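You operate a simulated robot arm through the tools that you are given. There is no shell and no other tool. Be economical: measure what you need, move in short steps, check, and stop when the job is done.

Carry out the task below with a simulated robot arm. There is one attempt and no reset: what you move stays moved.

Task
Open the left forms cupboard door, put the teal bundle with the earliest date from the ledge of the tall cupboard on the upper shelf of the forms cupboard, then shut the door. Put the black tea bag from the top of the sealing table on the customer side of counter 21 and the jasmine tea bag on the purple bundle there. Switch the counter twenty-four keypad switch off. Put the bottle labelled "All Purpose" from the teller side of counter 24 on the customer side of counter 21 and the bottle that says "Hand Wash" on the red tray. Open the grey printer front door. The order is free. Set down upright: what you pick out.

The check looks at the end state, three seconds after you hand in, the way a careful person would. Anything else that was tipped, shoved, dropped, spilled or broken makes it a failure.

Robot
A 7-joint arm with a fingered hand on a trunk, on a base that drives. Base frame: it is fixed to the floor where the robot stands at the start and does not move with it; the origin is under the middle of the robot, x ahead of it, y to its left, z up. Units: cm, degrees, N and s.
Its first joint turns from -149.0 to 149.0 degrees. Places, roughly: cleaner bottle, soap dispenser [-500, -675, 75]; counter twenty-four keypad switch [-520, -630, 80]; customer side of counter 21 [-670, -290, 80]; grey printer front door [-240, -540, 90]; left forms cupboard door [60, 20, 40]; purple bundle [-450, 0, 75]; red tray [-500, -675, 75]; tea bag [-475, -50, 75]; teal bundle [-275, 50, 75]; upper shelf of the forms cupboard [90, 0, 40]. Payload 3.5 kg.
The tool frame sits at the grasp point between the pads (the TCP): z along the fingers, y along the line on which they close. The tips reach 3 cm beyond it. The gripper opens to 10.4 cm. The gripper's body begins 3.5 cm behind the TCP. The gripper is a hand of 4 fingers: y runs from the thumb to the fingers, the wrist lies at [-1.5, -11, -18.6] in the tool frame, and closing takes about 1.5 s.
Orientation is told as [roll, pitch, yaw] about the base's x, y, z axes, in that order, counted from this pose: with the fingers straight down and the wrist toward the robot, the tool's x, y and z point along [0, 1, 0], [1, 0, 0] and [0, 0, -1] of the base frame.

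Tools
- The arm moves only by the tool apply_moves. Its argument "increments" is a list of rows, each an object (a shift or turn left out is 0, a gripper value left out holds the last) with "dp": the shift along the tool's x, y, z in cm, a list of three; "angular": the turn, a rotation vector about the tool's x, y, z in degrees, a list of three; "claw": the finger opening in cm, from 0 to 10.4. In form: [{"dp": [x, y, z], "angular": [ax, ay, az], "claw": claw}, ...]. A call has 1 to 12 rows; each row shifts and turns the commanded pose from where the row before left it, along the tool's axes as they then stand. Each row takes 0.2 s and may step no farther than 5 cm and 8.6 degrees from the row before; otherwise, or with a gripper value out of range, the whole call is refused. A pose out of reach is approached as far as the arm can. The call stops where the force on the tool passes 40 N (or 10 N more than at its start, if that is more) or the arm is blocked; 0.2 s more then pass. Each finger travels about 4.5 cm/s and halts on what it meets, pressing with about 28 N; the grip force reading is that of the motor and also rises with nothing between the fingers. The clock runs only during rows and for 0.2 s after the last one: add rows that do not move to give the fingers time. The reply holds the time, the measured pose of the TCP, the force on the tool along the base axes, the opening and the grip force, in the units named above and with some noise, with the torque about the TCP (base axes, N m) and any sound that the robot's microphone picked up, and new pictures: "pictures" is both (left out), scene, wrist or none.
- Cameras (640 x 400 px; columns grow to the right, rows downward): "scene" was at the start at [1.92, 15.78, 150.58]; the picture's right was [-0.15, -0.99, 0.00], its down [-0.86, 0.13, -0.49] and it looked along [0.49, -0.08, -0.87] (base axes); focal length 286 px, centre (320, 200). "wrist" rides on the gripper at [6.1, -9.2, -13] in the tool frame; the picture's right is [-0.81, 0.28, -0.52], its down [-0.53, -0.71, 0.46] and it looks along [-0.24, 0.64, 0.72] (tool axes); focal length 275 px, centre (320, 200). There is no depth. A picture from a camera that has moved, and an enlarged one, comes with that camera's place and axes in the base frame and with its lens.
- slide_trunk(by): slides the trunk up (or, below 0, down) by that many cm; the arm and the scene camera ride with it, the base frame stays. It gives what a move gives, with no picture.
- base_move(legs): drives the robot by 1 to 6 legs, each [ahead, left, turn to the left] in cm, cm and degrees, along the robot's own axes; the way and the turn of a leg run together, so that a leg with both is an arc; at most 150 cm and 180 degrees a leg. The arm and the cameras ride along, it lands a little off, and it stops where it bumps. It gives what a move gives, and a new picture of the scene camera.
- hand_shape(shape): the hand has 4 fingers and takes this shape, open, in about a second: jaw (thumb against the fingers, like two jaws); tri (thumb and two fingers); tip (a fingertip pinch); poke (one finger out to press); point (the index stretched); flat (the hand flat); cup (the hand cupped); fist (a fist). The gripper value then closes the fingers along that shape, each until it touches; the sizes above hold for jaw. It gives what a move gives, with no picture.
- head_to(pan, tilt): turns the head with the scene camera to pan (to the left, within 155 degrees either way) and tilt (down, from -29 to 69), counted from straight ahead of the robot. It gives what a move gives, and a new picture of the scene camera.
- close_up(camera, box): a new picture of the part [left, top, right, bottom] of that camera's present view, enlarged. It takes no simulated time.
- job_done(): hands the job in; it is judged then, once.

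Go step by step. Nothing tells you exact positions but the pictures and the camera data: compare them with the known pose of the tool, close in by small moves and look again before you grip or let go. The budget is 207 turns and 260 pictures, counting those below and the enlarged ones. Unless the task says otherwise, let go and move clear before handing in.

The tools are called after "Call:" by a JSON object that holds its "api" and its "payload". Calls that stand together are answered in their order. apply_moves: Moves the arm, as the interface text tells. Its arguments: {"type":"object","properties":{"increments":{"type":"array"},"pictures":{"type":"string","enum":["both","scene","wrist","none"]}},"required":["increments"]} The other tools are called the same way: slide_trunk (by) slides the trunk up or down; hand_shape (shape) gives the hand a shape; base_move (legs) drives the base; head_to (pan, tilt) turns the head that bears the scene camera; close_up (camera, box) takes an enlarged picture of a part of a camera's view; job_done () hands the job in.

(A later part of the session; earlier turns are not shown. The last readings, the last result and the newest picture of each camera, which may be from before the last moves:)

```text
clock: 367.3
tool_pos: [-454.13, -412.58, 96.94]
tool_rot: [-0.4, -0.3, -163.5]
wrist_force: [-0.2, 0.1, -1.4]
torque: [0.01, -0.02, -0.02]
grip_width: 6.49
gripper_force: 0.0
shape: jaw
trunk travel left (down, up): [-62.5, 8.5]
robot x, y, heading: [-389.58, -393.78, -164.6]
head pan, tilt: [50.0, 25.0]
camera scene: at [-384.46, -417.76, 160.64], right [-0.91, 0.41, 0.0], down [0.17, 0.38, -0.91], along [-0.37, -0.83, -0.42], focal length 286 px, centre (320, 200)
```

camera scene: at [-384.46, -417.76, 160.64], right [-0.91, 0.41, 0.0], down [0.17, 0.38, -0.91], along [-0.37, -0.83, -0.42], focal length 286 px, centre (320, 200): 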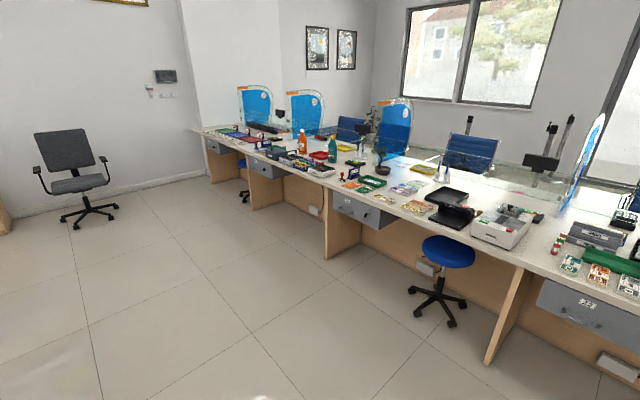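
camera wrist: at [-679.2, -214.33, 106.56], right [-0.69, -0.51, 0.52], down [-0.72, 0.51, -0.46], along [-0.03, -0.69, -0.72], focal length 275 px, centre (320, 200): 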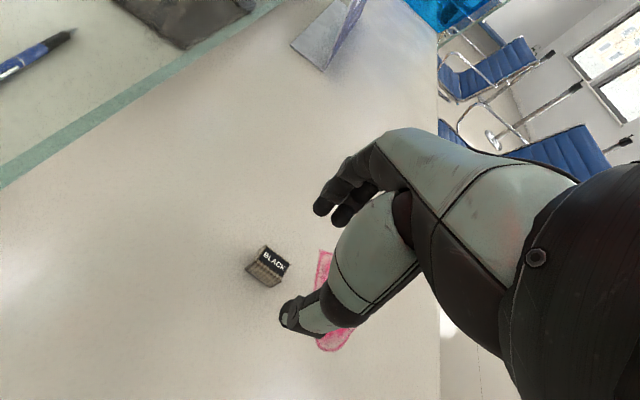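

Call:
{"api": "close_up", "payload": {"camera": "scene", "box": [200, 100, 440, 250]}}

```text
2.67 times, centred on (320, 175) of scene
camera zoom: at [-384.46, -417.76, 160.64], right [-0.91, 0.41, 0.0], down [0.17, 0.38, -0.91], along [-0.37, -0.83, -0.42], focal length 763 px, centre (320, 267)
```

zoom: 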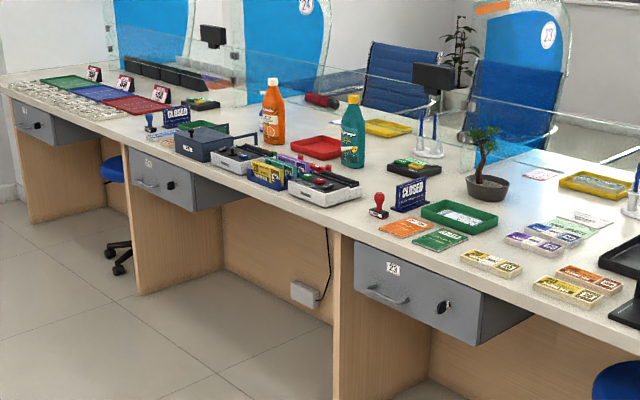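

Counter 24 holds the red tray, orange and teal bottles and two keypad units. I'll drive in front of it for a close look.

Call:
{"api": "base_move", "payload": {"legs": [[0, 112, 1.5], [0, 112, 0], [50, 0, 0]]}}

Call:
{"api": "head_to", "payload": {"pan": 0, "tilt": 32}}

Call:
{"api": "close_up", "payload": {"camera": "scene", "box": [160, 100, 480, 300]}}

```text
clock: 381.0
tool_pos: [-430.63, -647.45, 96.66]
tool_rot: [-0.4, -0.3, -160.1]
wrist_force: [-0.2, 0.0, -0.3]
torque: [0.02, -0.03, 0.02]
grip_width: 6.47
gripper_force: 0.1
shape: jaw
trunk travel left (down, up): [-62.5, 8.5]
robot x, y, heading: [-367.44, -625.04, -161.1]
head pan, tilt: [50.0, 25.0]
camera scene: at [-360.84, -648.67, 160.64], right [-0.93, 0.36, 0.0], down [0.15, 0.39, -0.91], along [-0.33, -0.85, -0.42], focal length 286 px, centre (320, 200)
```

scene: 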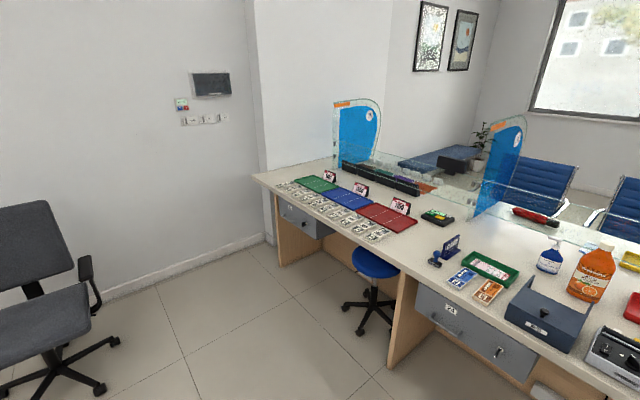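

```text
clock: 382.1
tool_pos: [-430.47, -647.37, 96.83]
tool_rot: [-0.4, -0.3, -160.2]
wrist_force: [0.1, 0.1, 0.1]
torque: [0.0, 0.01, 0.0]
grip_width: 6.48
gripper_force: 0.1
shape: jaw
trunk travel left (down, up): [-62.5, 8.5]
robot x, y, heading: [-367.19, -625.43, -160.7]
head pan, tilt: [0.0, 32.0]
camera scene: at [-365.96, -642.96, 159.53], right [-0.32, 0.95, 0.0], down [0.5, 0.17, -0.85], along [-0.8, -0.28, -0.53], focal length 286 px, centre (320, 200)
```

scene: 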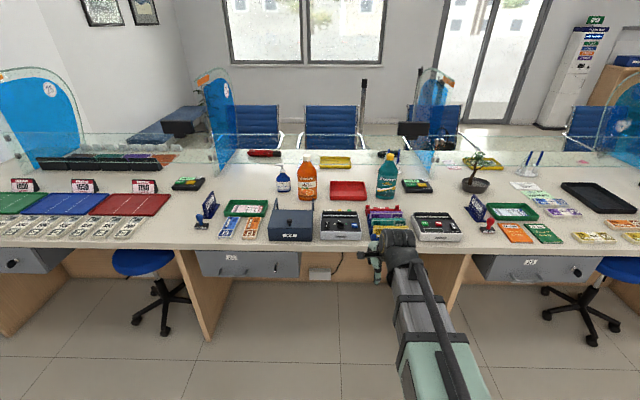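

```text
2.00 times, centred on (320, 200) of scene
camera zoom: at [-365.96, -642.96, 159.53], right [-0.32, 0.95, 0.0], down [0.5, 0.17, -0.85], along [-0.8, -0.28, -0.53], focal length 572 px, centre (320, 200)
```

zoom: 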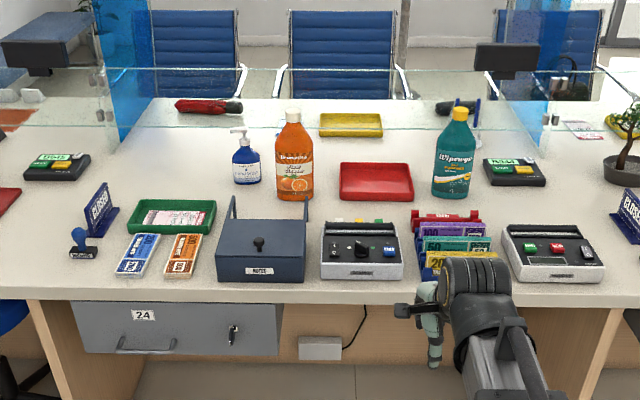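

Call:
{"api": "close_up", "payload": {"camera": "scene", "box": [268, 140, 348, 210]}}

Call:
{"api": "close_up", "payload": {"camera": "scene", "box": [360, 145, 440, 205]}}

Call:
{"api": "close_up", "payload": {"camera": "scene", "box": [310, 195, 470, 250]}}

```text
5.71 times, centred on (308, 175) of scene
camera zoom: at [-365.96, -642.96, 159.53], right [-0.32, 0.95, 0.0], down [0.5, 0.17, -0.85], along [-0.8, -0.28, -0.53], focal length 1634 px, centre (389, 343)
```

zoom: 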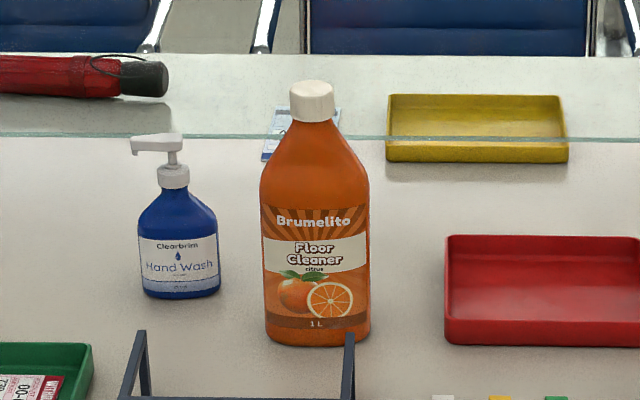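

```text
6.67 times, centred on (400, 175) of scene
camera zoom: at [-365.96, -642.96, 159.53], right [-0.32, 0.95, 0.0], down [0.5, 0.17, -0.85], along [-0.8, -0.28, -0.53], focal length 1907 px, centre (-213, 367)
```

zoom: 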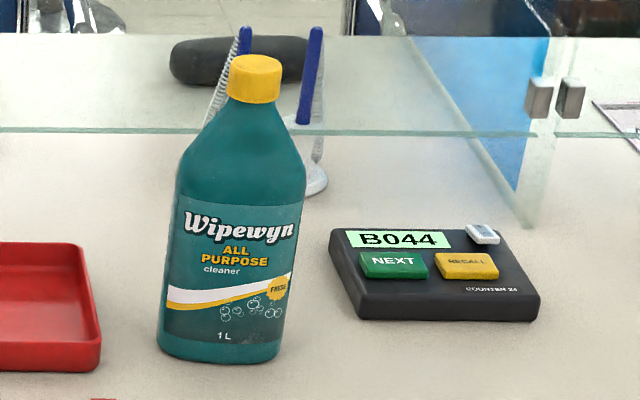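

```text
4.00 times, centred on (390, 222) of scene
camera zoom: at [-365.96, -642.96, 159.53], right [-0.32, 0.95, 0.0], down [0.5, 0.17, -0.85], along [-0.8, -0.28, -0.53], focal length 1144 px, centre (40, 110)
```

zoom: 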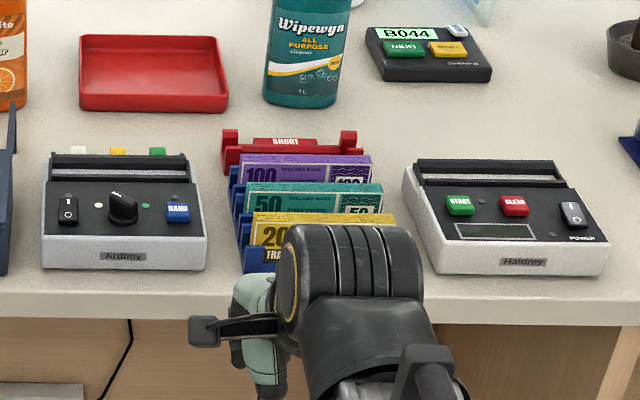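

Labels read: blue pump = "Hand Wash", teal = "All Purpose"; the counter-24 keypad has a small rocker at its upper right. First Hand Wash: I'll raise the trunk and drive up so the hand hovers before it.

Call:
{"api": "slide_trunk", "payload": {"by": 8}}

Call:
{"api": "base_move", "payload": {"legs": [[0, 40, -2.4], [58, 0, 0]]}}

Call:
{"api": "head_to", "payload": {"pan": 0, "tilt": 48}}

Call:
{"api": "close_up", "payload": {"camera": "wrist", "box": [0, 0, 640, 400]}}

```text
clock: 383.3
tool_pos: [-430.55, -647.55, 104.84]
tool_rot: [-0.4, -0.4, -160.2]
wrist_force: [-0.2, -0.4, 0.3]
torque: [-0.02, 0.03, -0.01]
grip_width: 6.49
gripper_force: 0.0
shape: jaw
trunk travel left (down, up): [-70.5, 0.5]
robot x, y, heading: [-367.05, -625.15, -161.0]
head pan, tilt: [0.0, 32.0]
```

```text
clock: 388.8
tool_pos: [-476.0, -699.55, 104.77]
tool_rot: [-0.5, -0.2, -162.9]
wrist_force: [0.5, -1.5, -0.9]
torque: [-0.02, -0.01, -0.01]
grip_width: 6.47
gripper_force: 0.1
shape: jaw
trunk travel left (down, up): [-70.5, 0.5]
robot x, y, heading: [-411.53, -680.33, -163.4]
head pan, tilt: [0.0, 32.0]
camera scene: at [-411.27, -698.06, 167.52], right [-0.28, 0.96, 0.0], down [0.51, 0.15, -0.85], along [-0.81, -0.24, -0.53], focal length 286 px, centre (320, 200)
```

scene: 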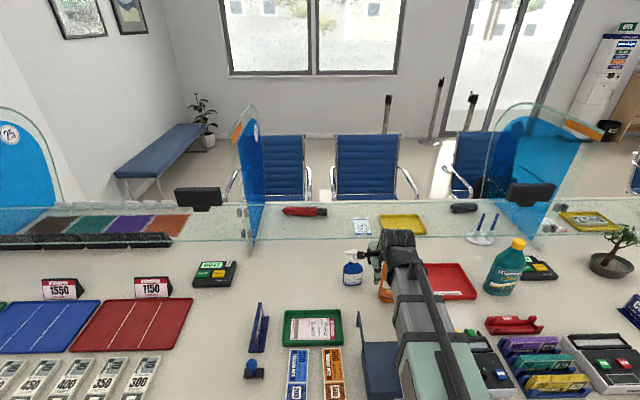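

```text
clock: 389.6
tool_pos: [-475.92, -699.46, 104.86]
tool_rot: [-0.4, -0.3, -162.9]
wrist_force: [0.2, 0.5, 0.3]
torque: [0.02, 0.01, 0.01]
grip_width: 6.52
gripper_force: 0.0
shape: jaw
trunk travel left (down, up): [-70.5, 0.5]
robot x, y, heading: [-411.74, -680.12, -164.3]
head pan, tilt: [0.0, 48.0]
camera scene: at [-410.18, -697.74, 165.17], right [-0.28, 0.96, 0.0], down [0.71, 0.21, -0.67], along [-0.64, -0.19, -0.74], focal length 286 px, centre (320, 200)
```

scene: 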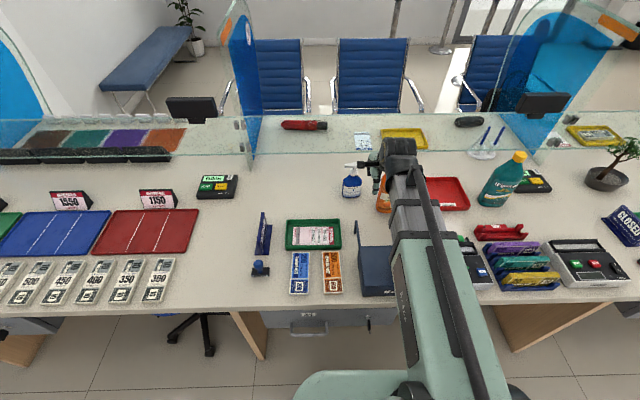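

```text
1.00 times, centred on (320, 200) of wrist (not enlarged: the box is as wide or as high as the picture)
camera zoom: at [-465.26, -702.64, 117.64], right [-0.5, 0.69, 0.52], down [0.52, 0.72, -0.46], along [-0.69, 0.05, -0.72], focal length 275 px, centre (320, 200)
```

zoom: 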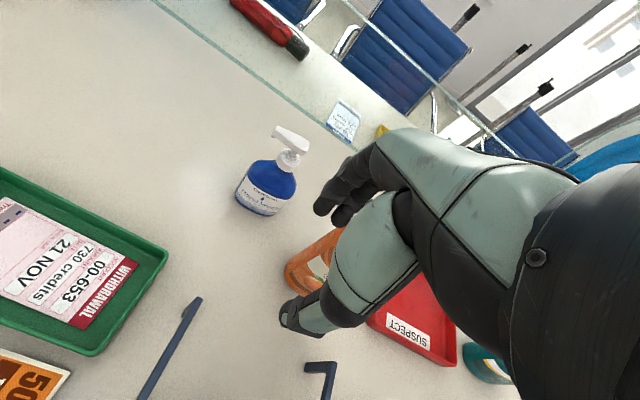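

Hand Wash centre ≈ [-495, -708.8], collar z≈87.5, head top ≈92. I'll hover above it, fingers closing front-to-back.

Call:
{"api": "apply_moves", "payload": {"increments": [{"dp": [3.28, 1, 0]}, {"dp": [0, 4, 0]}, {"dp": [0, 4, 0]}, {"dp": [0, 4, 0]}, {"dp": [0, 4, 0]}, {"dp": [0, 4, 1]}], "pictures": "wrist"}}

Call:
{"api": "close_up", "payload": {"camera": "scene", "box": [300, 100, 460, 220]}}

```text
clock: 390.9
tool_pos: [-495.17, -708.86, 103.79]
tool_rot: [-0.4, -0.4, -162.9]
wrist_force: [0.5, 1.0, 0.7]
torque: [0.02, 0.01, 0.01]
grip_width: 6.49
gripper_force: 0.1
shape: jaw
trunk travel left (down, up): [-70.5, 0.5]
robot x, y, heading: [-411.43, -680.12, -163.8]
head pan, tilt: [0.0, 48.0]
camera wrist: at [-484.51, -711.99, 116.68], right [-0.5, 0.69, 0.52], down [0.52, 0.72, -0.46], along [-0.69, 0.05, -0.72], focal length 275 px, centre (320, 200)
```

wrist: 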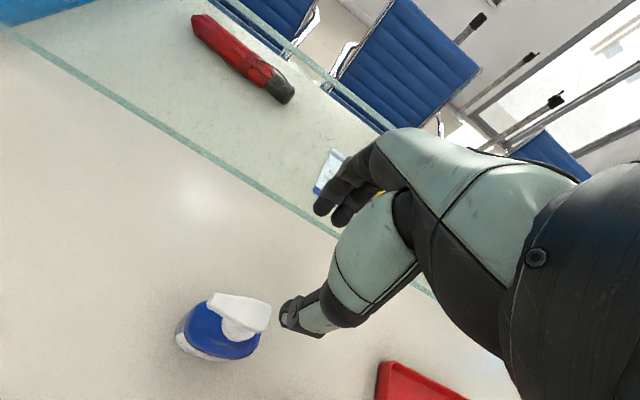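

```text
3.33 times, centred on (380, 160) of scene
camera zoom: at [-410.24, -697.77, 165.16], right [-0.28, 0.96, 0.0], down [0.71, 0.21, -0.67], along [-0.64, -0.19, -0.74], focal length 953 px, centre (120, 333)
```

zoom: 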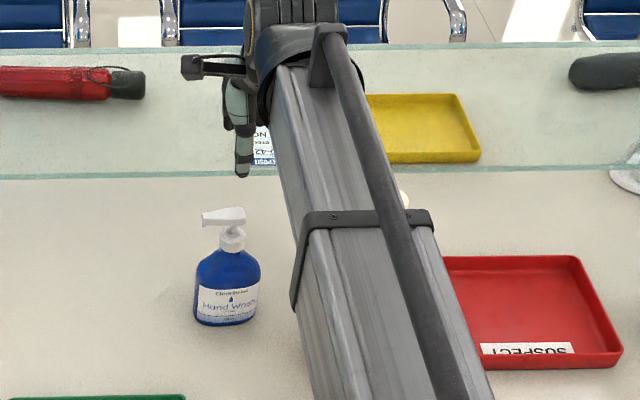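

Call:
{"api": "apply_moves", "payload": {"increments": [{"dp": [-0.2, -2.7, 1.5]}, {"dp": [0, 0, 2.5]}, {"dp": [0, 0, 2]}], "pictures": "wrist"}}

Call:
{"api": "close_up", "payload": {"camera": "scene", "box": [300, 120, 428, 200]}}

```text
clock: 391.8
tool_pos: [-492.54, -707.85, 97.89]
tool_rot: [-0.4, -0.3, -163.0]
wrist_force: [-0.3, 0.1, 0.4]
torque: [0.02, -0.04, 0.0]
grip_width: 6.48
gripper_force: 0.1
shape: jaw
trunk travel left (down, up): [-70.5, 0.5]
robot x, y, heading: [-411.41, -680.47, -163.8]
head pan, tilt: [0.0, 48.0]
camera wrist: at [-481.92, -710.97, 110.7], right [-0.5, 0.69, 0.52], down [0.52, 0.72, -0.46], along [-0.69, 0.05, -0.72], focal length 275 px, centre (320, 200)
```

wrist: 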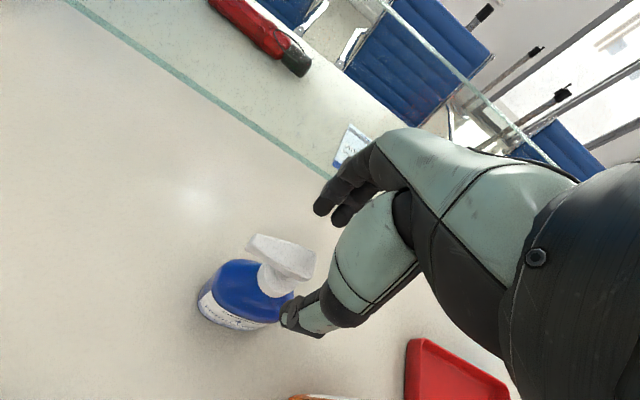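

```text
5.00 times, centred on (364, 160) of scene
camera zoom: at [-410.18, -697.75, 165.16], right [-0.28, 0.96, 0.0], down [0.71, 0.21, -0.67], along [-0.64, -0.19, -0.74], focal length 1430 px, centre (100, 400)
```

zoom: 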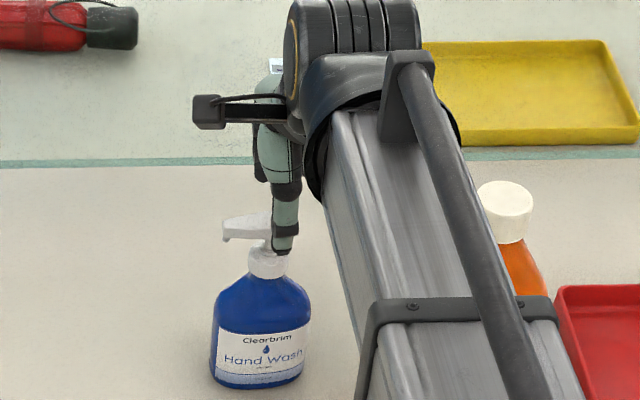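

Call:
{"api": "apply_moves", "payload": {"increments": [{"dp": [0.6, -0.3, 2.5]}, {"dp": [0, 0, 1.5]}, {"dp": [0, 0, 1.0]}], "pictures": "wrist"}}

Call:
{"api": "close_up", "payload": {"camera": "scene", "box": [300, 120, 428, 200]}}

```text
clock: 392.6
tool_pos: [-492.09, -708.31, 92.91]
tool_rot: [-0.4, -0.3, -162.9]
wrist_force: [-0.7, -0.2, 0.0]
torque: [0.0, -0.03, 0.0]
grip_width: 6.48
gripper_force: 0.1
shape: jaw
trunk travel left (down, up): [-70.5, 0.5]
robot x, y, heading: [-411.68, -680.3, -163.7]
head pan, tilt: [0.0, 48.0]
camera wrist: at [-481.47, -711.41, 105.69], right [-0.5, 0.69, 0.52], down [0.52, 0.72, -0.46], along [-0.69, 0.05, -0.72], focal length 275 px, centre (320, 200)
```

wrist: 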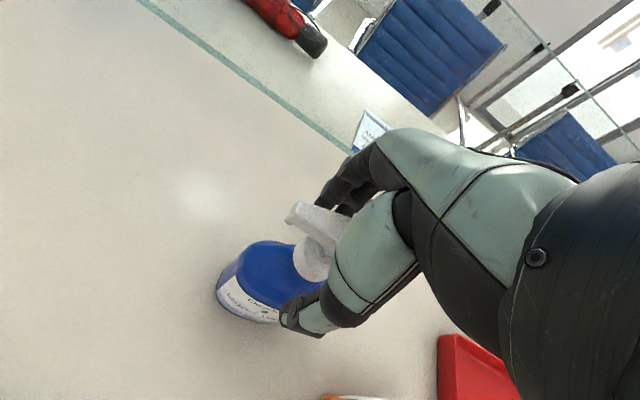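

```text
5.00 times, centred on (364, 160) of scene
camera zoom: at [-410.18, -697.74, 165.16], right [-0.28, 0.96, 0.0], down [0.71, 0.21, -0.67], along [-0.64, -0.19, -0.74], focal length 1430 px, centre (100, 400)
```

zoom: 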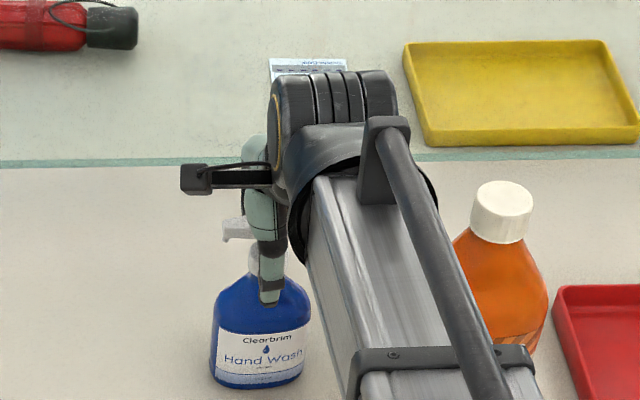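

Thumb and fingers straddle the collar. Closing.

Call:
{"api": "apply_moves", "payload": {"increments": [{"claw": 5}, {"claw": 4}, {"claw": 3}, {"claw": 2}, {"claw": 1}, {}, {}], "pictures": "wrist"}}

Call:
{"api": "close_up", "payload": {"camera": "scene", "box": [300, 120, 428, 200]}}

```text
clock: 394.1
tool_pos: [-492.22, -708.27, 92.79]
tool_rot: [-0.4, -0.3, -162.9]
wrist_force: [0.6, 0.4, 0.0]
torque: [-0.01, 0.01, -0.02]
grip_width: 2.29
gripper_force: 28.0
shape: jaw
trunk travel left (down, up): [-70.5, 0.5]
robot x, y, heading: [-411.4, -680.15, -163.7]
head pan, tilt: [0.0, 48.0]
camera wrist: at [-481.47, -711.41, 105.69], right [-0.5, 0.69, 0.52], down [0.52, 0.72, -0.46], along [-0.69, 0.05, -0.72], focal length 275 px, centre (320, 200)
```

wrist: 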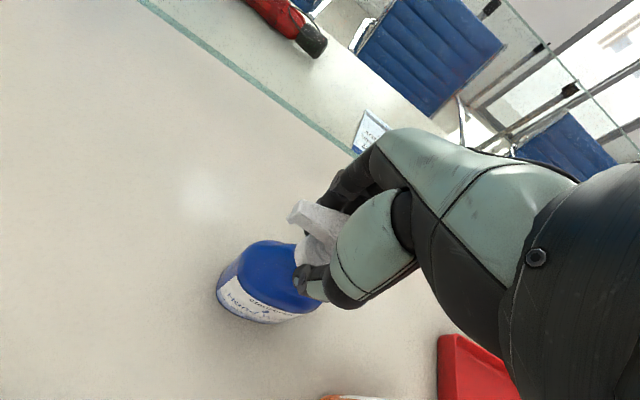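

```text
5.00 times, centred on (364, 160) of scene
camera zoom: at [-410.18, -697.75, 165.16], right [-0.28, 0.96, 0.0], down [0.71, 0.21, -0.67], along [-0.64, -0.19, -0.74], focal length 1430 px, centre (100, 400)
```

zoom: 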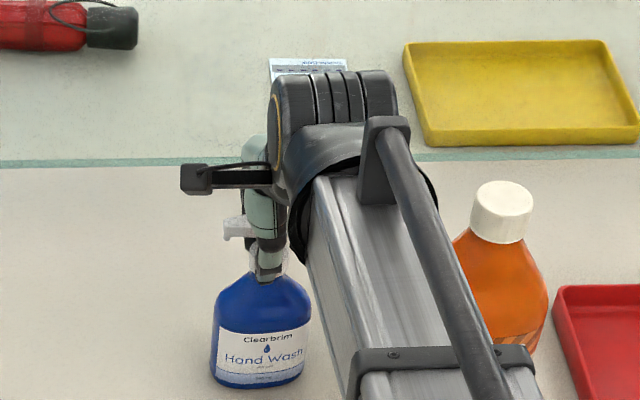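

Collar gripped. Lift and check that it hangs straight.

Call:
{"api": "apply_moves", "payload": {"increments": [{"dp": [0, 0, -1]}, {"dp": [0, 0, -2]}, {"dp": [0, 0, -3]}, {"dp": [0, 0, -4]}, {"dp": [0, 0, -4]}, {"dp": [0, 0, -4]}], "pictures": "wrist"}}

Call:
{"api": "close_up", "payload": {"camera": "scene", "box": [280, 80, 440, 180]}}

```text
clock: 395.6
tool_pos: [-491.96, -708.36, 110.88]
tool_rot: [-0.4, -0.4, -162.9]
wrist_force: [-0.1, -0.8, -2.6]
torque: [-0.01, 0.03, -0.02]
grip_width: 2.27
gripper_force: 28.2
shape: jaw
trunk travel left (down, up): [-70.5, 0.5]
robot x, y, heading: [-411.5, -680.52, -163.7]
head pan, tilt: [0.0, 48.0]
camera wrist: at [-481.32, -711.51, 123.66], right [-0.5, 0.69, 0.52], down [0.52, 0.72, -0.46], along [-0.69, 0.05, -0.72], focal length 275 px, centre (320, 200)
```

wrist: 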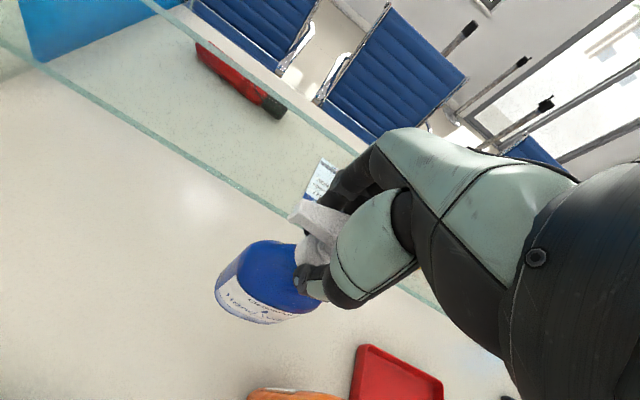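

```text
4.00 times, centred on (360, 130) of scene
camera zoom: at [-410.17, -697.74, 165.15], right [-0.28, 0.96, 0.0], down [0.71, 0.21, -0.67], along [-0.64, -0.19, -0.74], focal length 1144 px, centre (160, 480)
```

zoom: 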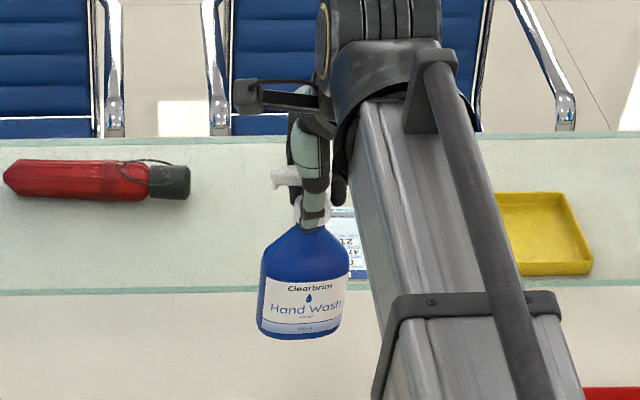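

Call:
{"api": "apply_moves", "payload": {"increments": [{"dp": [0, -3, -3]}, {"dp": [0, -4.5, 0]}, {"dp": [0, -4.5, 0]}, {"dp": [0, -4.5, 0]}, {"dp": [0, -3.5, 0]}], "pictures": "none"}}

Call:
{"api": "base_move", "payload": {"legs": [[0, -35, 0]]}}

```text
clock: 396.8
tool_pos: [-472.84, -702.41, 113.58]
tool_rot: [-0.4, -0.3, -163.0]
wrist_force: [-0.2, -0.5, -3.5]
torque: [-0.02, 0.0, -0.02]
grip_width: 2.27
gripper_force: 28.2
shape: jaw
trunk travel left (down, up): [-70.5, 0.5]
robot x, y, heading: [-411.78, -680.17, -163.8]
head pan, tilt: [0.0, 48.0]
```

```text
clock: 399.0
tool_pos: [-482.71, -668.62, 113.6]
tool_rot: [-0.2, -0.3, -163.1]
wrist_force: [-0.4, 0.9, -2.2]
torque: [-0.02, -0.03, -0.01]
grip_width: 2.28
gripper_force: 28.1
shape: jaw
trunk travel left (down, up): [-70.5, 0.5]
robot x, y, heading: [-421.59, -646.82, -164.1]
head pan, tilt: [0.0, 48.0]
camera scene: at [-419.93, -664.23, 165.17], right [-0.28, 0.96, 0.0], down [0.71, 0.2, -0.67], along [-0.64, -0.18, -0.74], focal length 286 px, centre (320, 200)
```

scene: 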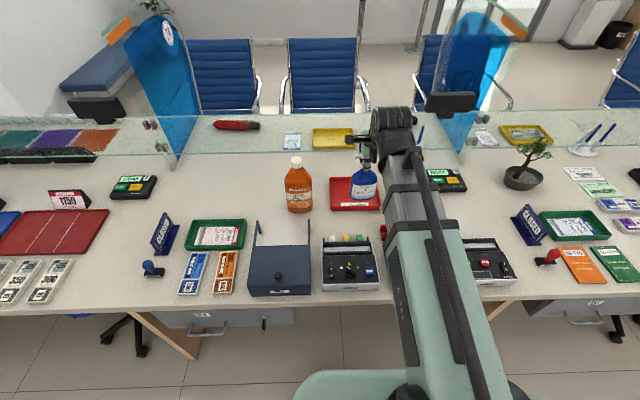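

Over to the tray: move forward 20 cm, then lower.

Call:
{"api": "apply_moves", "payload": {"increments": [{"dp": [0.3, 4, 0]}, {"dp": [0, 4, 0]}, {"dp": [0, 4, 0]}, {"dp": [0, 4, 0]}, {"dp": [0, 4, 0]}, {"dp": [0, 0, 4]}, {"dp": [0, 0, 4]}, {"dp": [0, 0, 3]}], "pictures": "wrist"}}

Call:
{"api": "close_up", "payload": {"camera": "scene", "box": [280, 110, 440, 220]}}

```text
clock: 400.8
tool_pos: [-501.7, -674.9, 102.72]
tool_rot: [-0.4, -0.3, -163.2]
wrist_force: [-0.4, -0.2, -2.5]
torque: [-0.03, 0.0, 0.01]
grip_width: 2.24
gripper_force: 27.5
shape: jaw
trunk travel left (down, up): [-70.5, 0.5]
robot x, y, heading: [-420.88, -646.83, -163.9]
head pan, tilt: [0.0, 48.0]
camera wrist: at [-491.07, -678.06, 115.56], right [-0.49, 0.69, 0.52], down [0.52, 0.72, -0.46], along [-0.69, 0.05, -0.72], focal length 275 px, centre (320, 200)
```

wrist: 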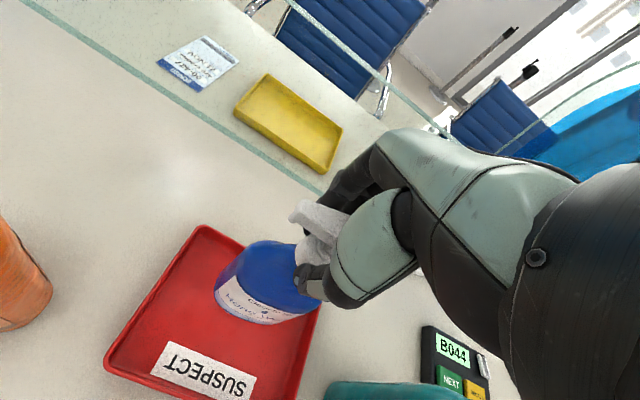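

```text
3.64 times, centred on (360, 165) of scene
camera zoom: at [-419.94, -664.34, 165.16], right [-0.28, 0.96, 0.0], down [0.71, 0.2, -0.67], along [-0.64, -0.18, -0.74], focal length 1040 px, centre (174, 327)
```

zoom: 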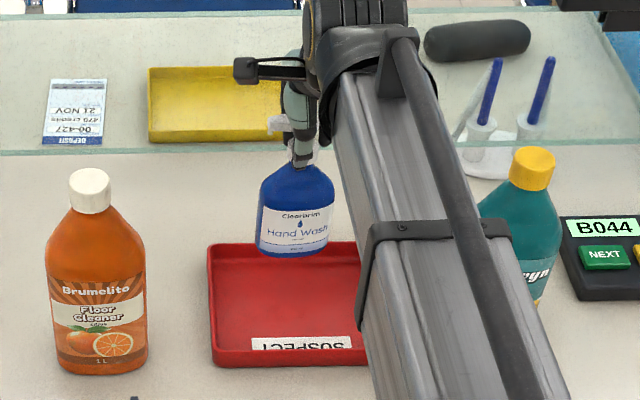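

Bottle is over the tray's middle. Lower until contact.

Call:
{"api": "apply_moves", "payload": {"increments": [{"dp": [0, 0, 3]}, {"dp": [0, 0, 2.5]}, {"dp": [0, 0, 1.5]}, {"dp": [0, 0, 0.8]}, {"dp": [0, 0, 0.5]}, {"dp": [0, 0, 0.4]}, {"dp": [0, 0, 0.4]}, {"dp": [0, 0, 0.4]}, {"dp": [0, 0, 0.4]}, {"dp": [0, 0, 0.4]}], "pictures": "wrist"}}

Call:
{"api": "close_up", "payload": {"camera": "scene", "box": [280, 110, 440, 220]}}

```text
clock: 403.0
tool_pos: [-501.64, -674.8, 92.98]
tool_rot: [-0.3, -0.6, -163.1]
wrist_force: [3.8, -5.1, 33.9]
torque: [-0.12, 0.04, 0.04]
grip_width: 2.48
gripper_force: 28.3
shape: jaw
trunk travel left (down, up): [-70.5, 0.5]
robot x, y, heading: [-421.2, -646.72, -164.1]
head pan, tilt: [0.0, 48.0]
camera wrist: at [-490.96, -678.0, 105.75], right [-0.49, 0.69, 0.53], down [0.52, 0.72, -0.46], along [-0.7, 0.05, -0.71], focal length 275 px, centre (320, 200)
```

wrist: 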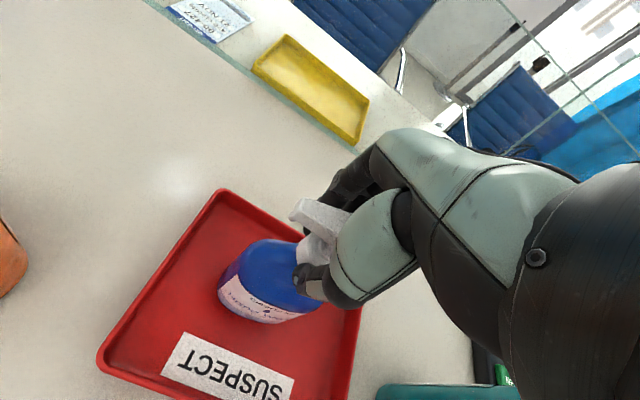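

```text
3.64 times, centred on (360, 165) of scene
camera zoom: at [-419.46, -664.25, 165.23], right [-0.28, 0.96, 0.0], down [0.71, 0.2, -0.67], along [-0.65, -0.18, -0.74], focal length 1040 px, centre (174, 327)
```

zoom: 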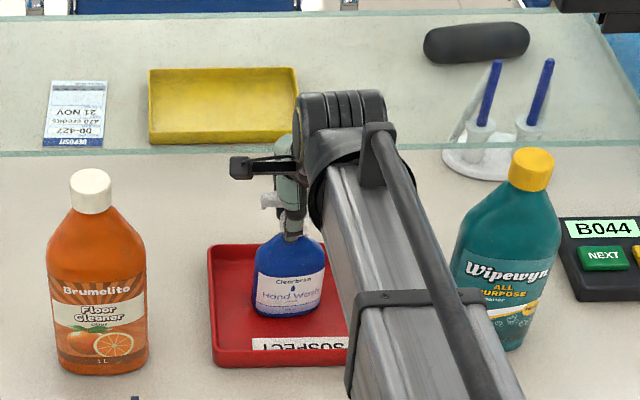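

Standing in the tray. Ease, release and lift clear.

Call:
{"api": "apply_moves", "payload": {"increments": [{"dp": [0, 0, -0.4]}, {"claw": 3}, {"claw": 4}, {"claw": 5}, {"claw": 6.5}, {}, {"dp": [0, 0, -1.5]}, {"dp": [0, 0, -3]}, {"dp": [0, 0, -4]}, {"dp": [0, 0, -4]}, {"dp": [0, 0, -3]}, {"dp": [0, -4, 0]}], "pictures": "scene"}}

```text
clock: 405.6
tool_pos: [-497.89, -673.41, 108.5]
tool_rot: [-0.4, -0.3, -163.2]
wrist_force: [-0.2, -0.4, -0.6]
torque: [0.01, 0.0, 0.03]
grip_width: 6.47
gripper_force: 0.2
shape: jaw
trunk travel left (down, up): [-70.5, 0.5]
robot x, y, heading: [-421.36, -647.07, -163.7]
head pan, tilt: [0.0, 48.0]
camera scene: at [-419.8, -664.29, 165.16], right [-0.28, 0.96, 0.0], down [0.71, 0.2, -0.67], along [-0.64, -0.18, -0.74], focal length 286 px, centre (320, 200)
```

scene: 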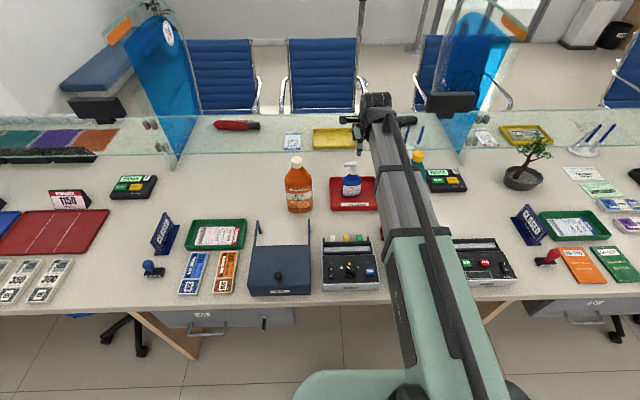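

Hand Wash stands in the red tray. Next the keypad switch: retract, drive right and look closely at the rocker.

Call:
{"api": "apply_moves", "payload": {"increments": [{"dp": [0, -4.5, 0]}, {"dp": [0, -4.5, 0]}, {"dp": [0, -4, 0]}], "pictures": "none"}}

Call:
{"api": "base_move", "payload": {"legs": [[0, -47, 0]]}}

Call:
{"api": "head_to", "payload": {"pan": 8, "tilt": 48}}

Call:
{"api": "close_up", "payload": {"camera": "scene", "box": [260, 140, 420, 240]}}

```text
clock: 406.4
tool_pos: [-485.21, -669.85, 108.51]
tool_rot: [-0.4, -0.3, -163.1]
wrist_force: [-0.3, 1.1, -0.6]
torque: [-0.05, 0.02, 0.02]
grip_width: 6.47
gripper_force: 0.2
shape: jaw
trunk travel left (down, up): [-70.5, 0.5]
robot x, y, heading: [-421.36, -646.84, -163.7]
head pan, tilt: [0.0, 48.0]
```

```text
clock: 409.2
tool_pos: [-498.29, -625.03, 108.52]
tool_rot: [-0.2, -0.3, -163.0]
wrist_force: [-0.7, -1.0, 0.8]
torque: [-0.02, -0.02, 0.03]
grip_width: 6.5
gripper_force: 0.2
shape: jaw
trunk travel left (down, up): [-70.5, 0.5]
robot x, y, heading: [-433.97, -601.57, -164.0]
head pan, tilt: [0.0, 48.0]
camera scene: at [-432.86, -619.1, 165.17], right [-0.28, 0.96, 0.0], down [0.71, 0.21, -0.67], along [-0.64, -0.19, -0.74], focal length 286 px, centre (320, 200)
```

scene: 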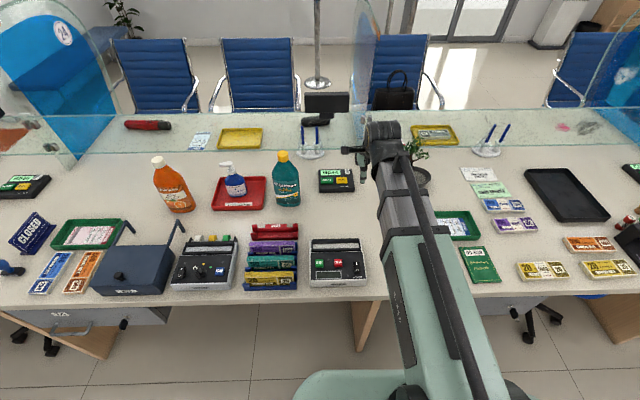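

```text
clock: 409.9
tool_pos: [-498.25, -624.92, 108.51]
tool_rot: [-0.4, -0.3, -163.0]
wrist_force: [-0.4, 0.0, 0.1]
torque: [-0.01, 0.01, 0.0]
grip_width: 6.47
gripper_force: 0.0
shape: jaw
trunk travel left (down, up): [-70.5, 0.5]
robot x, y, heading: [-434.49, -601.84, -163.7]
head pan, tilt: [8.0, 48.0]
camera scene: at [-432.46, -620.19, 165.16], right [-0.41, 0.91, 0.0], down [0.68, 0.3, -0.67], along [-0.61, -0.27, -0.74], focal length 286 px, centre (320, 200)
```

scene: 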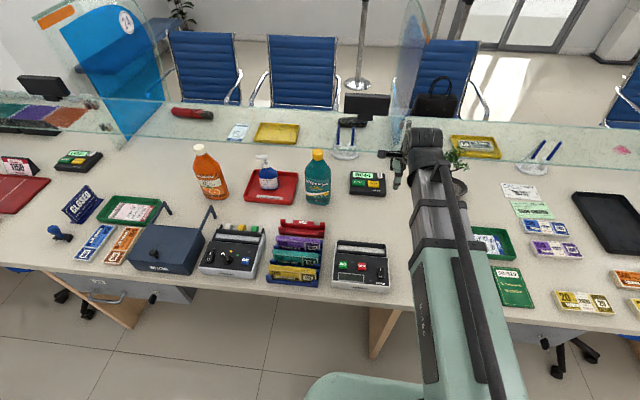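

```text
4.00 times, centred on (340, 190) of scene
camera zoom: at [-432.46, -620.19, 165.16], right [-0.41, 0.91, 0.0], down [0.68, 0.3, -0.67], along [-0.61, -0.27, -0.74], focal length 1144 px, centre (240, 240)
```

zoom: 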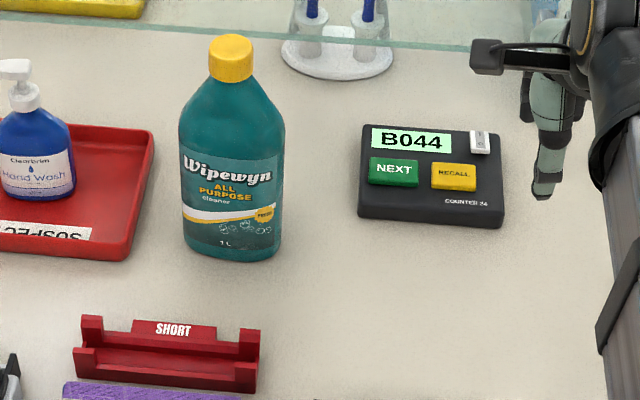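

Call:
{"api": "close_up", "payload": {"camera": "scene", "box": [345, 165, 393, 201]}}

Call:
{"api": "close_up", "payload": {"camera": "wrist", "box": [0, 0, 640, 400]}}

```text
11.11 times, centred on (369, 183) of scene
camera zoom: at [-432.46, -620.19, 165.16], right [-0.41, 0.91, 0.0], down [0.68, 0.3, -0.67], along [-0.61, -0.27, -0.74], focal length 3178 px, centre (-224, 389)
```

zoom: 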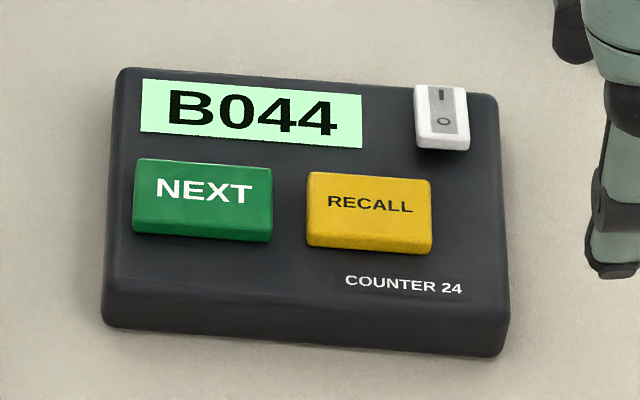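

```text
1.00 times, centred on (320, 200) of wrist (not enlarged: the box is as wide or as high as the picture)
camera zoom: at [-487.6, -628.15, 121.36], right [-0.5, 0.69, 0.52], down [0.52, 0.72, -0.46], along [-0.69, 0.05, -0.72], focal length 275 px, centre (320, 200)
```

zoom: 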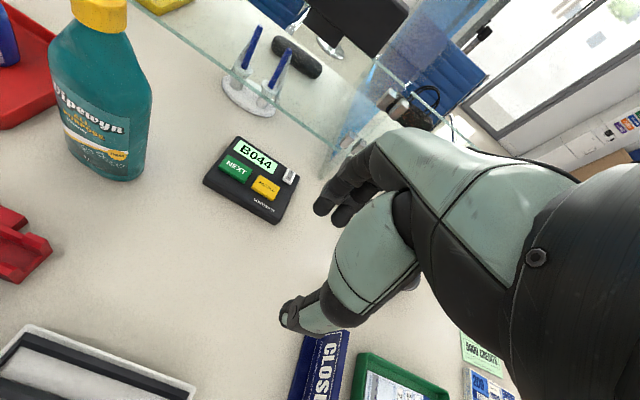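

The rocker's "O" end (near side) is raised, so it's on; I must press the near end at ≈[-524.5, -633, 81]. I'll form the poke shape and see where the fingertip is.

Call:
{"api": "hand_shape", "payload": {"shape": "poke"}}

Call:
{"api": "close_up", "payload": {"camera": "wrist", "box": [0, 0, 640, 400]}}

Call:
{"api": "close_up", "payload": {"camera": "scene", "box": [340, 100, 468, 200]}}

```text
clock: 410.8
tool_pos: [-498.22, -625.13, 108.51]
tool_rot: [-0.4, -0.3, -163.0]
wrist_force: [0.2, -1.1, -0.4]
torque: [0.01, -0.02, -0.01]
grip_width: 0.01
gripper_force: 0.1
shape: poke
trunk travel left (down, up): [-70.5, 0.5]
robot x, y, heading: [-434.3, -601.56, -163.8]
head pan, tilt: [8.0, 48.0]
```

```text
1.00 times, centred on (320, 200) of wrist (not enlarged: the box is as wide or as high as the picture)
camera zoom: at [-487.6, -628.16, 121.36], right [-0.5, 0.69, 0.52], down [0.52, 0.72, -0.46], along [-0.69, 0.05, -0.72], focal length 275 px, centre (320, 200)
```

zoom: 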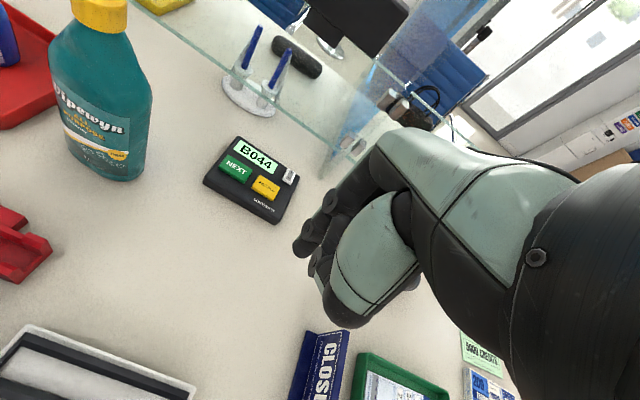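

```text
4.00 times, centred on (404, 150) of scene
camera zoom: at [-432.46, -620.21, 165.16], right [-0.41, 0.91, 0.0], down [0.68, 0.3, -0.67], along [-0.61, -0.27, -0.74], focal length 1144 px, centre (-16, 400)
```

zoom: 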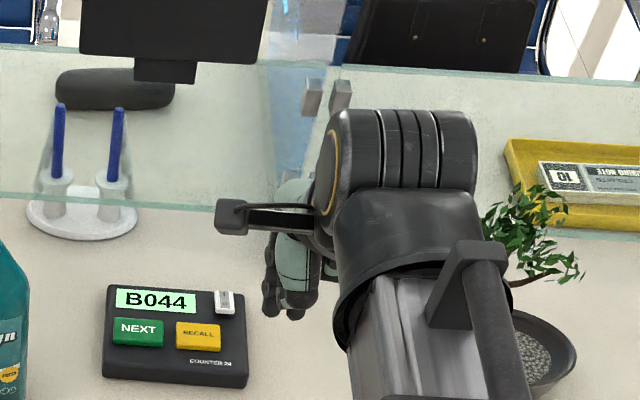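

Call:
{"api": "close_up", "payload": {"camera": "wrist", "box": [260, 180, 420, 280]}}

```text
4.00 times, centred on (340, 230) of wrist
camera zoom: at [-487.6, -628.16, 121.36], right [-0.5, 0.69, 0.52], down [0.52, 0.72, -0.46], along [-0.69, 0.05, -0.72], focal length 1101 px, centre (240, 80)
```

zoom: 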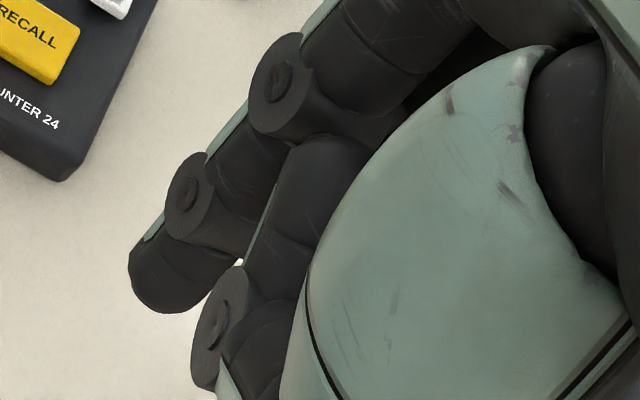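

The index tip is at about tool (0.7, 0, 3). I'll move in: base 6 cm ahead, then hover above the rocker.

Call:
{"api": "base_move", "payload": {"legs": [[6, 0, 0]]}}

Call:
{"api": "apply_moves", "payload": {"increments": [{"dp": [-0.2, 4.3, 1]}, {"dp": [-0.2, 4.3, 3]}, {"dp": [-0.2, 4.3, 3]}, {"dp": [-0.2, 4.3, 3]}, {"dp": [0, 4.3, 3]}], "pictures": "wrist"}}

Call:
{"api": "close_up", "payload": {"camera": "scene", "box": [320, 110, 448, 190]}}

```text
clock: 411.8
tool_pos: [-504.21, -626.68, 108.45]
tool_rot: [-0.5, -0.2, -163.0]
wrist_force: [-0.3, -0.7, 0.6]
torque: [0.01, -0.02, -0.03]
grip_width: 0.01
gripper_force: 0.1
shape: poke
trunk travel left (down, up): [-70.5, 0.5]
robot x, y, heading: [-439.79, -603.41, -164.1]
head pan, tilt: [8.0, 48.0]
camera scene: at [-438.43, -621.93, 165.16], right [-0.41, 0.91, 0.0], down [0.68, 0.3, -0.67], along [-0.61, -0.27, -0.74], focal length 286 px, centre (320, 200)
```

scene: 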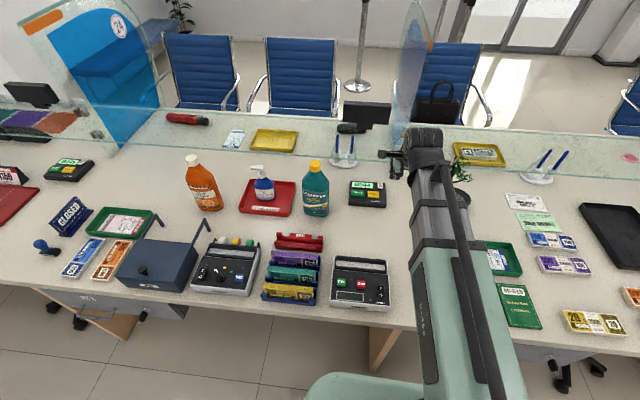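

```text
refused: row 2 steps farther than a row can; nothing moved
```

```text
5.00 times, centred on (384, 150) of scene
camera zoom: at [-438.43, -621.93, 165.16], right [-0.41, 0.91, 0.0], down [0.68, 0.3, -0.67], along [-0.61, -0.27, -0.74], focal length 1430 px, centre (0, 450)
```

zoom: 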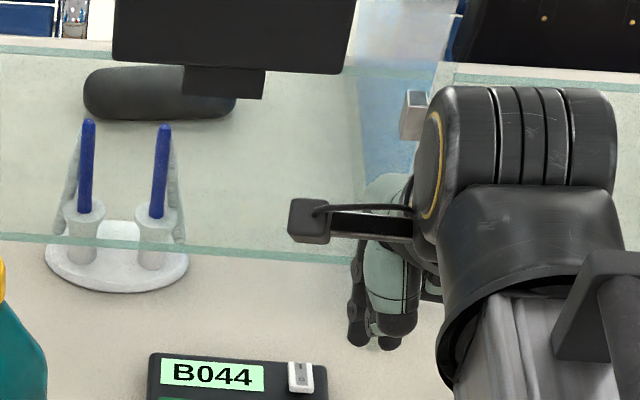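

Call:
{"api": "apply_moves", "payload": {"increments": [{"dp": [-0.2, 4.3, 0]}, {"dp": [-0.2, 4.3, 1.5]}, {"dp": [-0.2, 4.3, 2]}, {"dp": [-0.1, 4.3, 2]}, {"dp": [0, 4.2, 2]}, {"dp": [0, 0, 4]}, {"dp": [0, 0, 3]}], "pictures": "wrist"}}

Call:
{"api": "close_up", "payload": {"camera": "scene", "box": [320, 140, 448, 220]}}

```text
clock: 413.4
tool_pos: [-524.93, -632.1, 94.15]
tool_rot: [-0.3, -0.3, -163.0]
wrist_force: [-0.1, -0.7, 0.3]
torque: [0.02, 0.04, 0.02]
grip_width: 0.0
gripper_force: 0.0
shape: poke
trunk travel left (down, up): [-70.5, 0.5]
robot x, y, heading: [-439.96, -603.67, -163.7]
head pan, tilt: [8.0, 48.0]
camera wrist: at [-514.23, -635.31, 106.99], right [-0.5, 0.69, 0.52], down [0.52, 0.72, -0.46], along [-0.69, 0.05, -0.72], focal length 275 px, centre (320, 200)
```

wrist: 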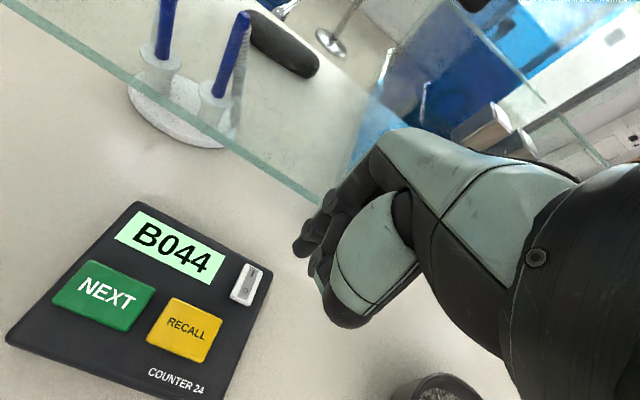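

```text
5.00 times, centred on (384, 180) of scene
camera zoom: at [-438.28, -621.89, 165.16], right [-0.41, 0.91, 0.0], down [0.68, 0.3, -0.67], along [-0.61, -0.27, -0.74], focal length 1430 px, centre (0, 300)
```

zoom: 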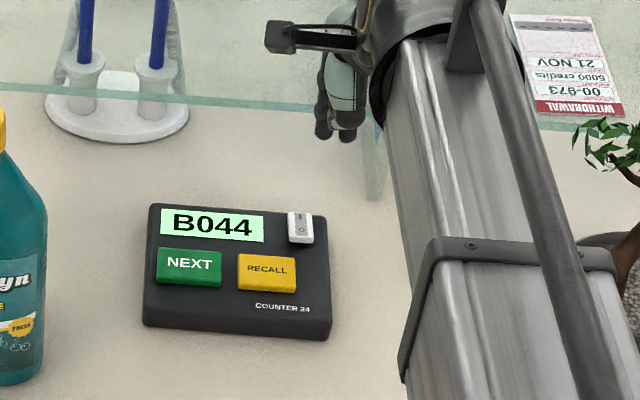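

Call:
{"api": "apply_moves", "payload": {"increments": [{"dp": [0, -0.9, 3]}, {"dp": [0, 0, 3]}, {"dp": [0, 0, 1.5]}], "pictures": "wrist"}}

Call:
{"api": "close_up", "payload": {"camera": "scene", "box": [340, 150, 420, 200]}}

```text
clock: 414.2
tool_pos: [-524.11, -632.01, 86.57]
tool_rot: [-0.4, -0.4, -163.0]
wrist_force: [0.1, -0.4, -0.5]
torque: [-0.02, 0.0, 0.03]
grip_width: 0.0
gripper_force: 0.1
shape: poke
trunk travel left (down, up): [-70.5, 0.5]
robot x, y, heading: [-440.32, -603.25, -163.8]
head pan, tilt: [8.0, 48.0]
camera wrist: at [-513.37, -635.17, 99.45], right [-0.5, 0.69, 0.52], down [0.52, 0.72, -0.46], along [-0.69, 0.05, -0.72], focal length 275 px, centre (320, 200)
```

wrist: 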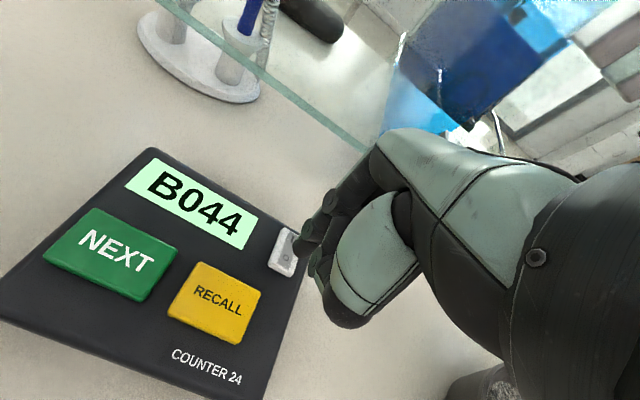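

```text
8.00 times, centred on (380, 175) of scene
camera zoom: at [-438.26, -621.89, 165.16], right [-0.41, 0.91, 0.0], down [0.68, 0.3, -0.67], along [-0.61, -0.27, -0.74], focal length 2288 px, centre (-160, 400)
```

zoom: 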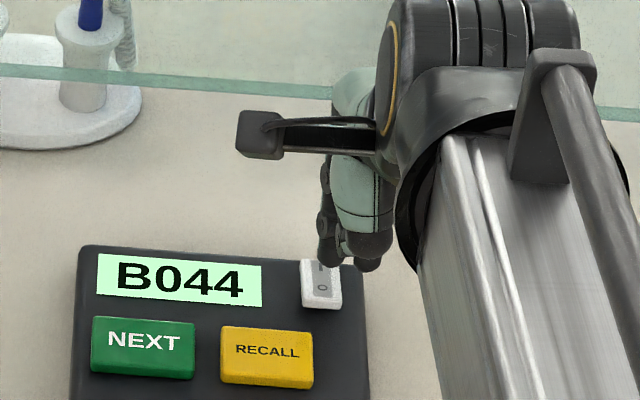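

Fingertip is right above the "O" end. Pressing down in small steps.

Call:
{"api": "apply_moves", "payload": {"increments": [{"dp": [0, 0, 1.5]}, {"dp": [0, 0, 0.6]}, {"dp": [0, 0, 0.4]}, {"dp": [0, 0, 0.4]}, {"dp": [0, 0, 0.4]}, {"dp": [0, 0, 0.3]}, {"dp": [0, 0, 0.3]}], "pictures": "wrist"}}

```text
clock: 415.2
tool_pos: [-524.19, -632.09, 84.54]
tool_rot: [-0.3, -1.1, -163.0]
wrist_force: [6.2, 0.7, 20.5]
torque: [-0.06, -0.21, 0.01]
grip_width: 0.02
gripper_force: 0.0
shape: poke
trunk travel left (down, up): [-70.5, 0.5]
robot x, y, heading: [-439.86, -602.99, -163.9]
head pan, tilt: [8.0, 48.0]
heard: click
stopped in row 5: the force on the tool passed its limit at 45 N (the readings are from after the stop); the commanded pose is now the measured one
camera wrist: at [-513.31, -635.18, 97.27], right [-0.49, 0.7, 0.53], down [0.52, 0.72, -0.47], along [-0.7, 0.04, -0.71], focal length 275 px, centre (320, 200)
```

wrist: 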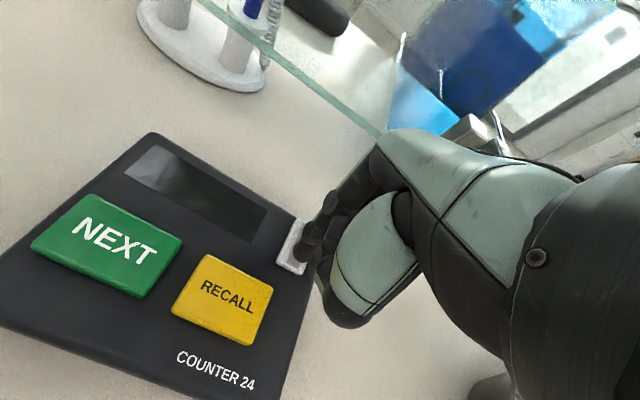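

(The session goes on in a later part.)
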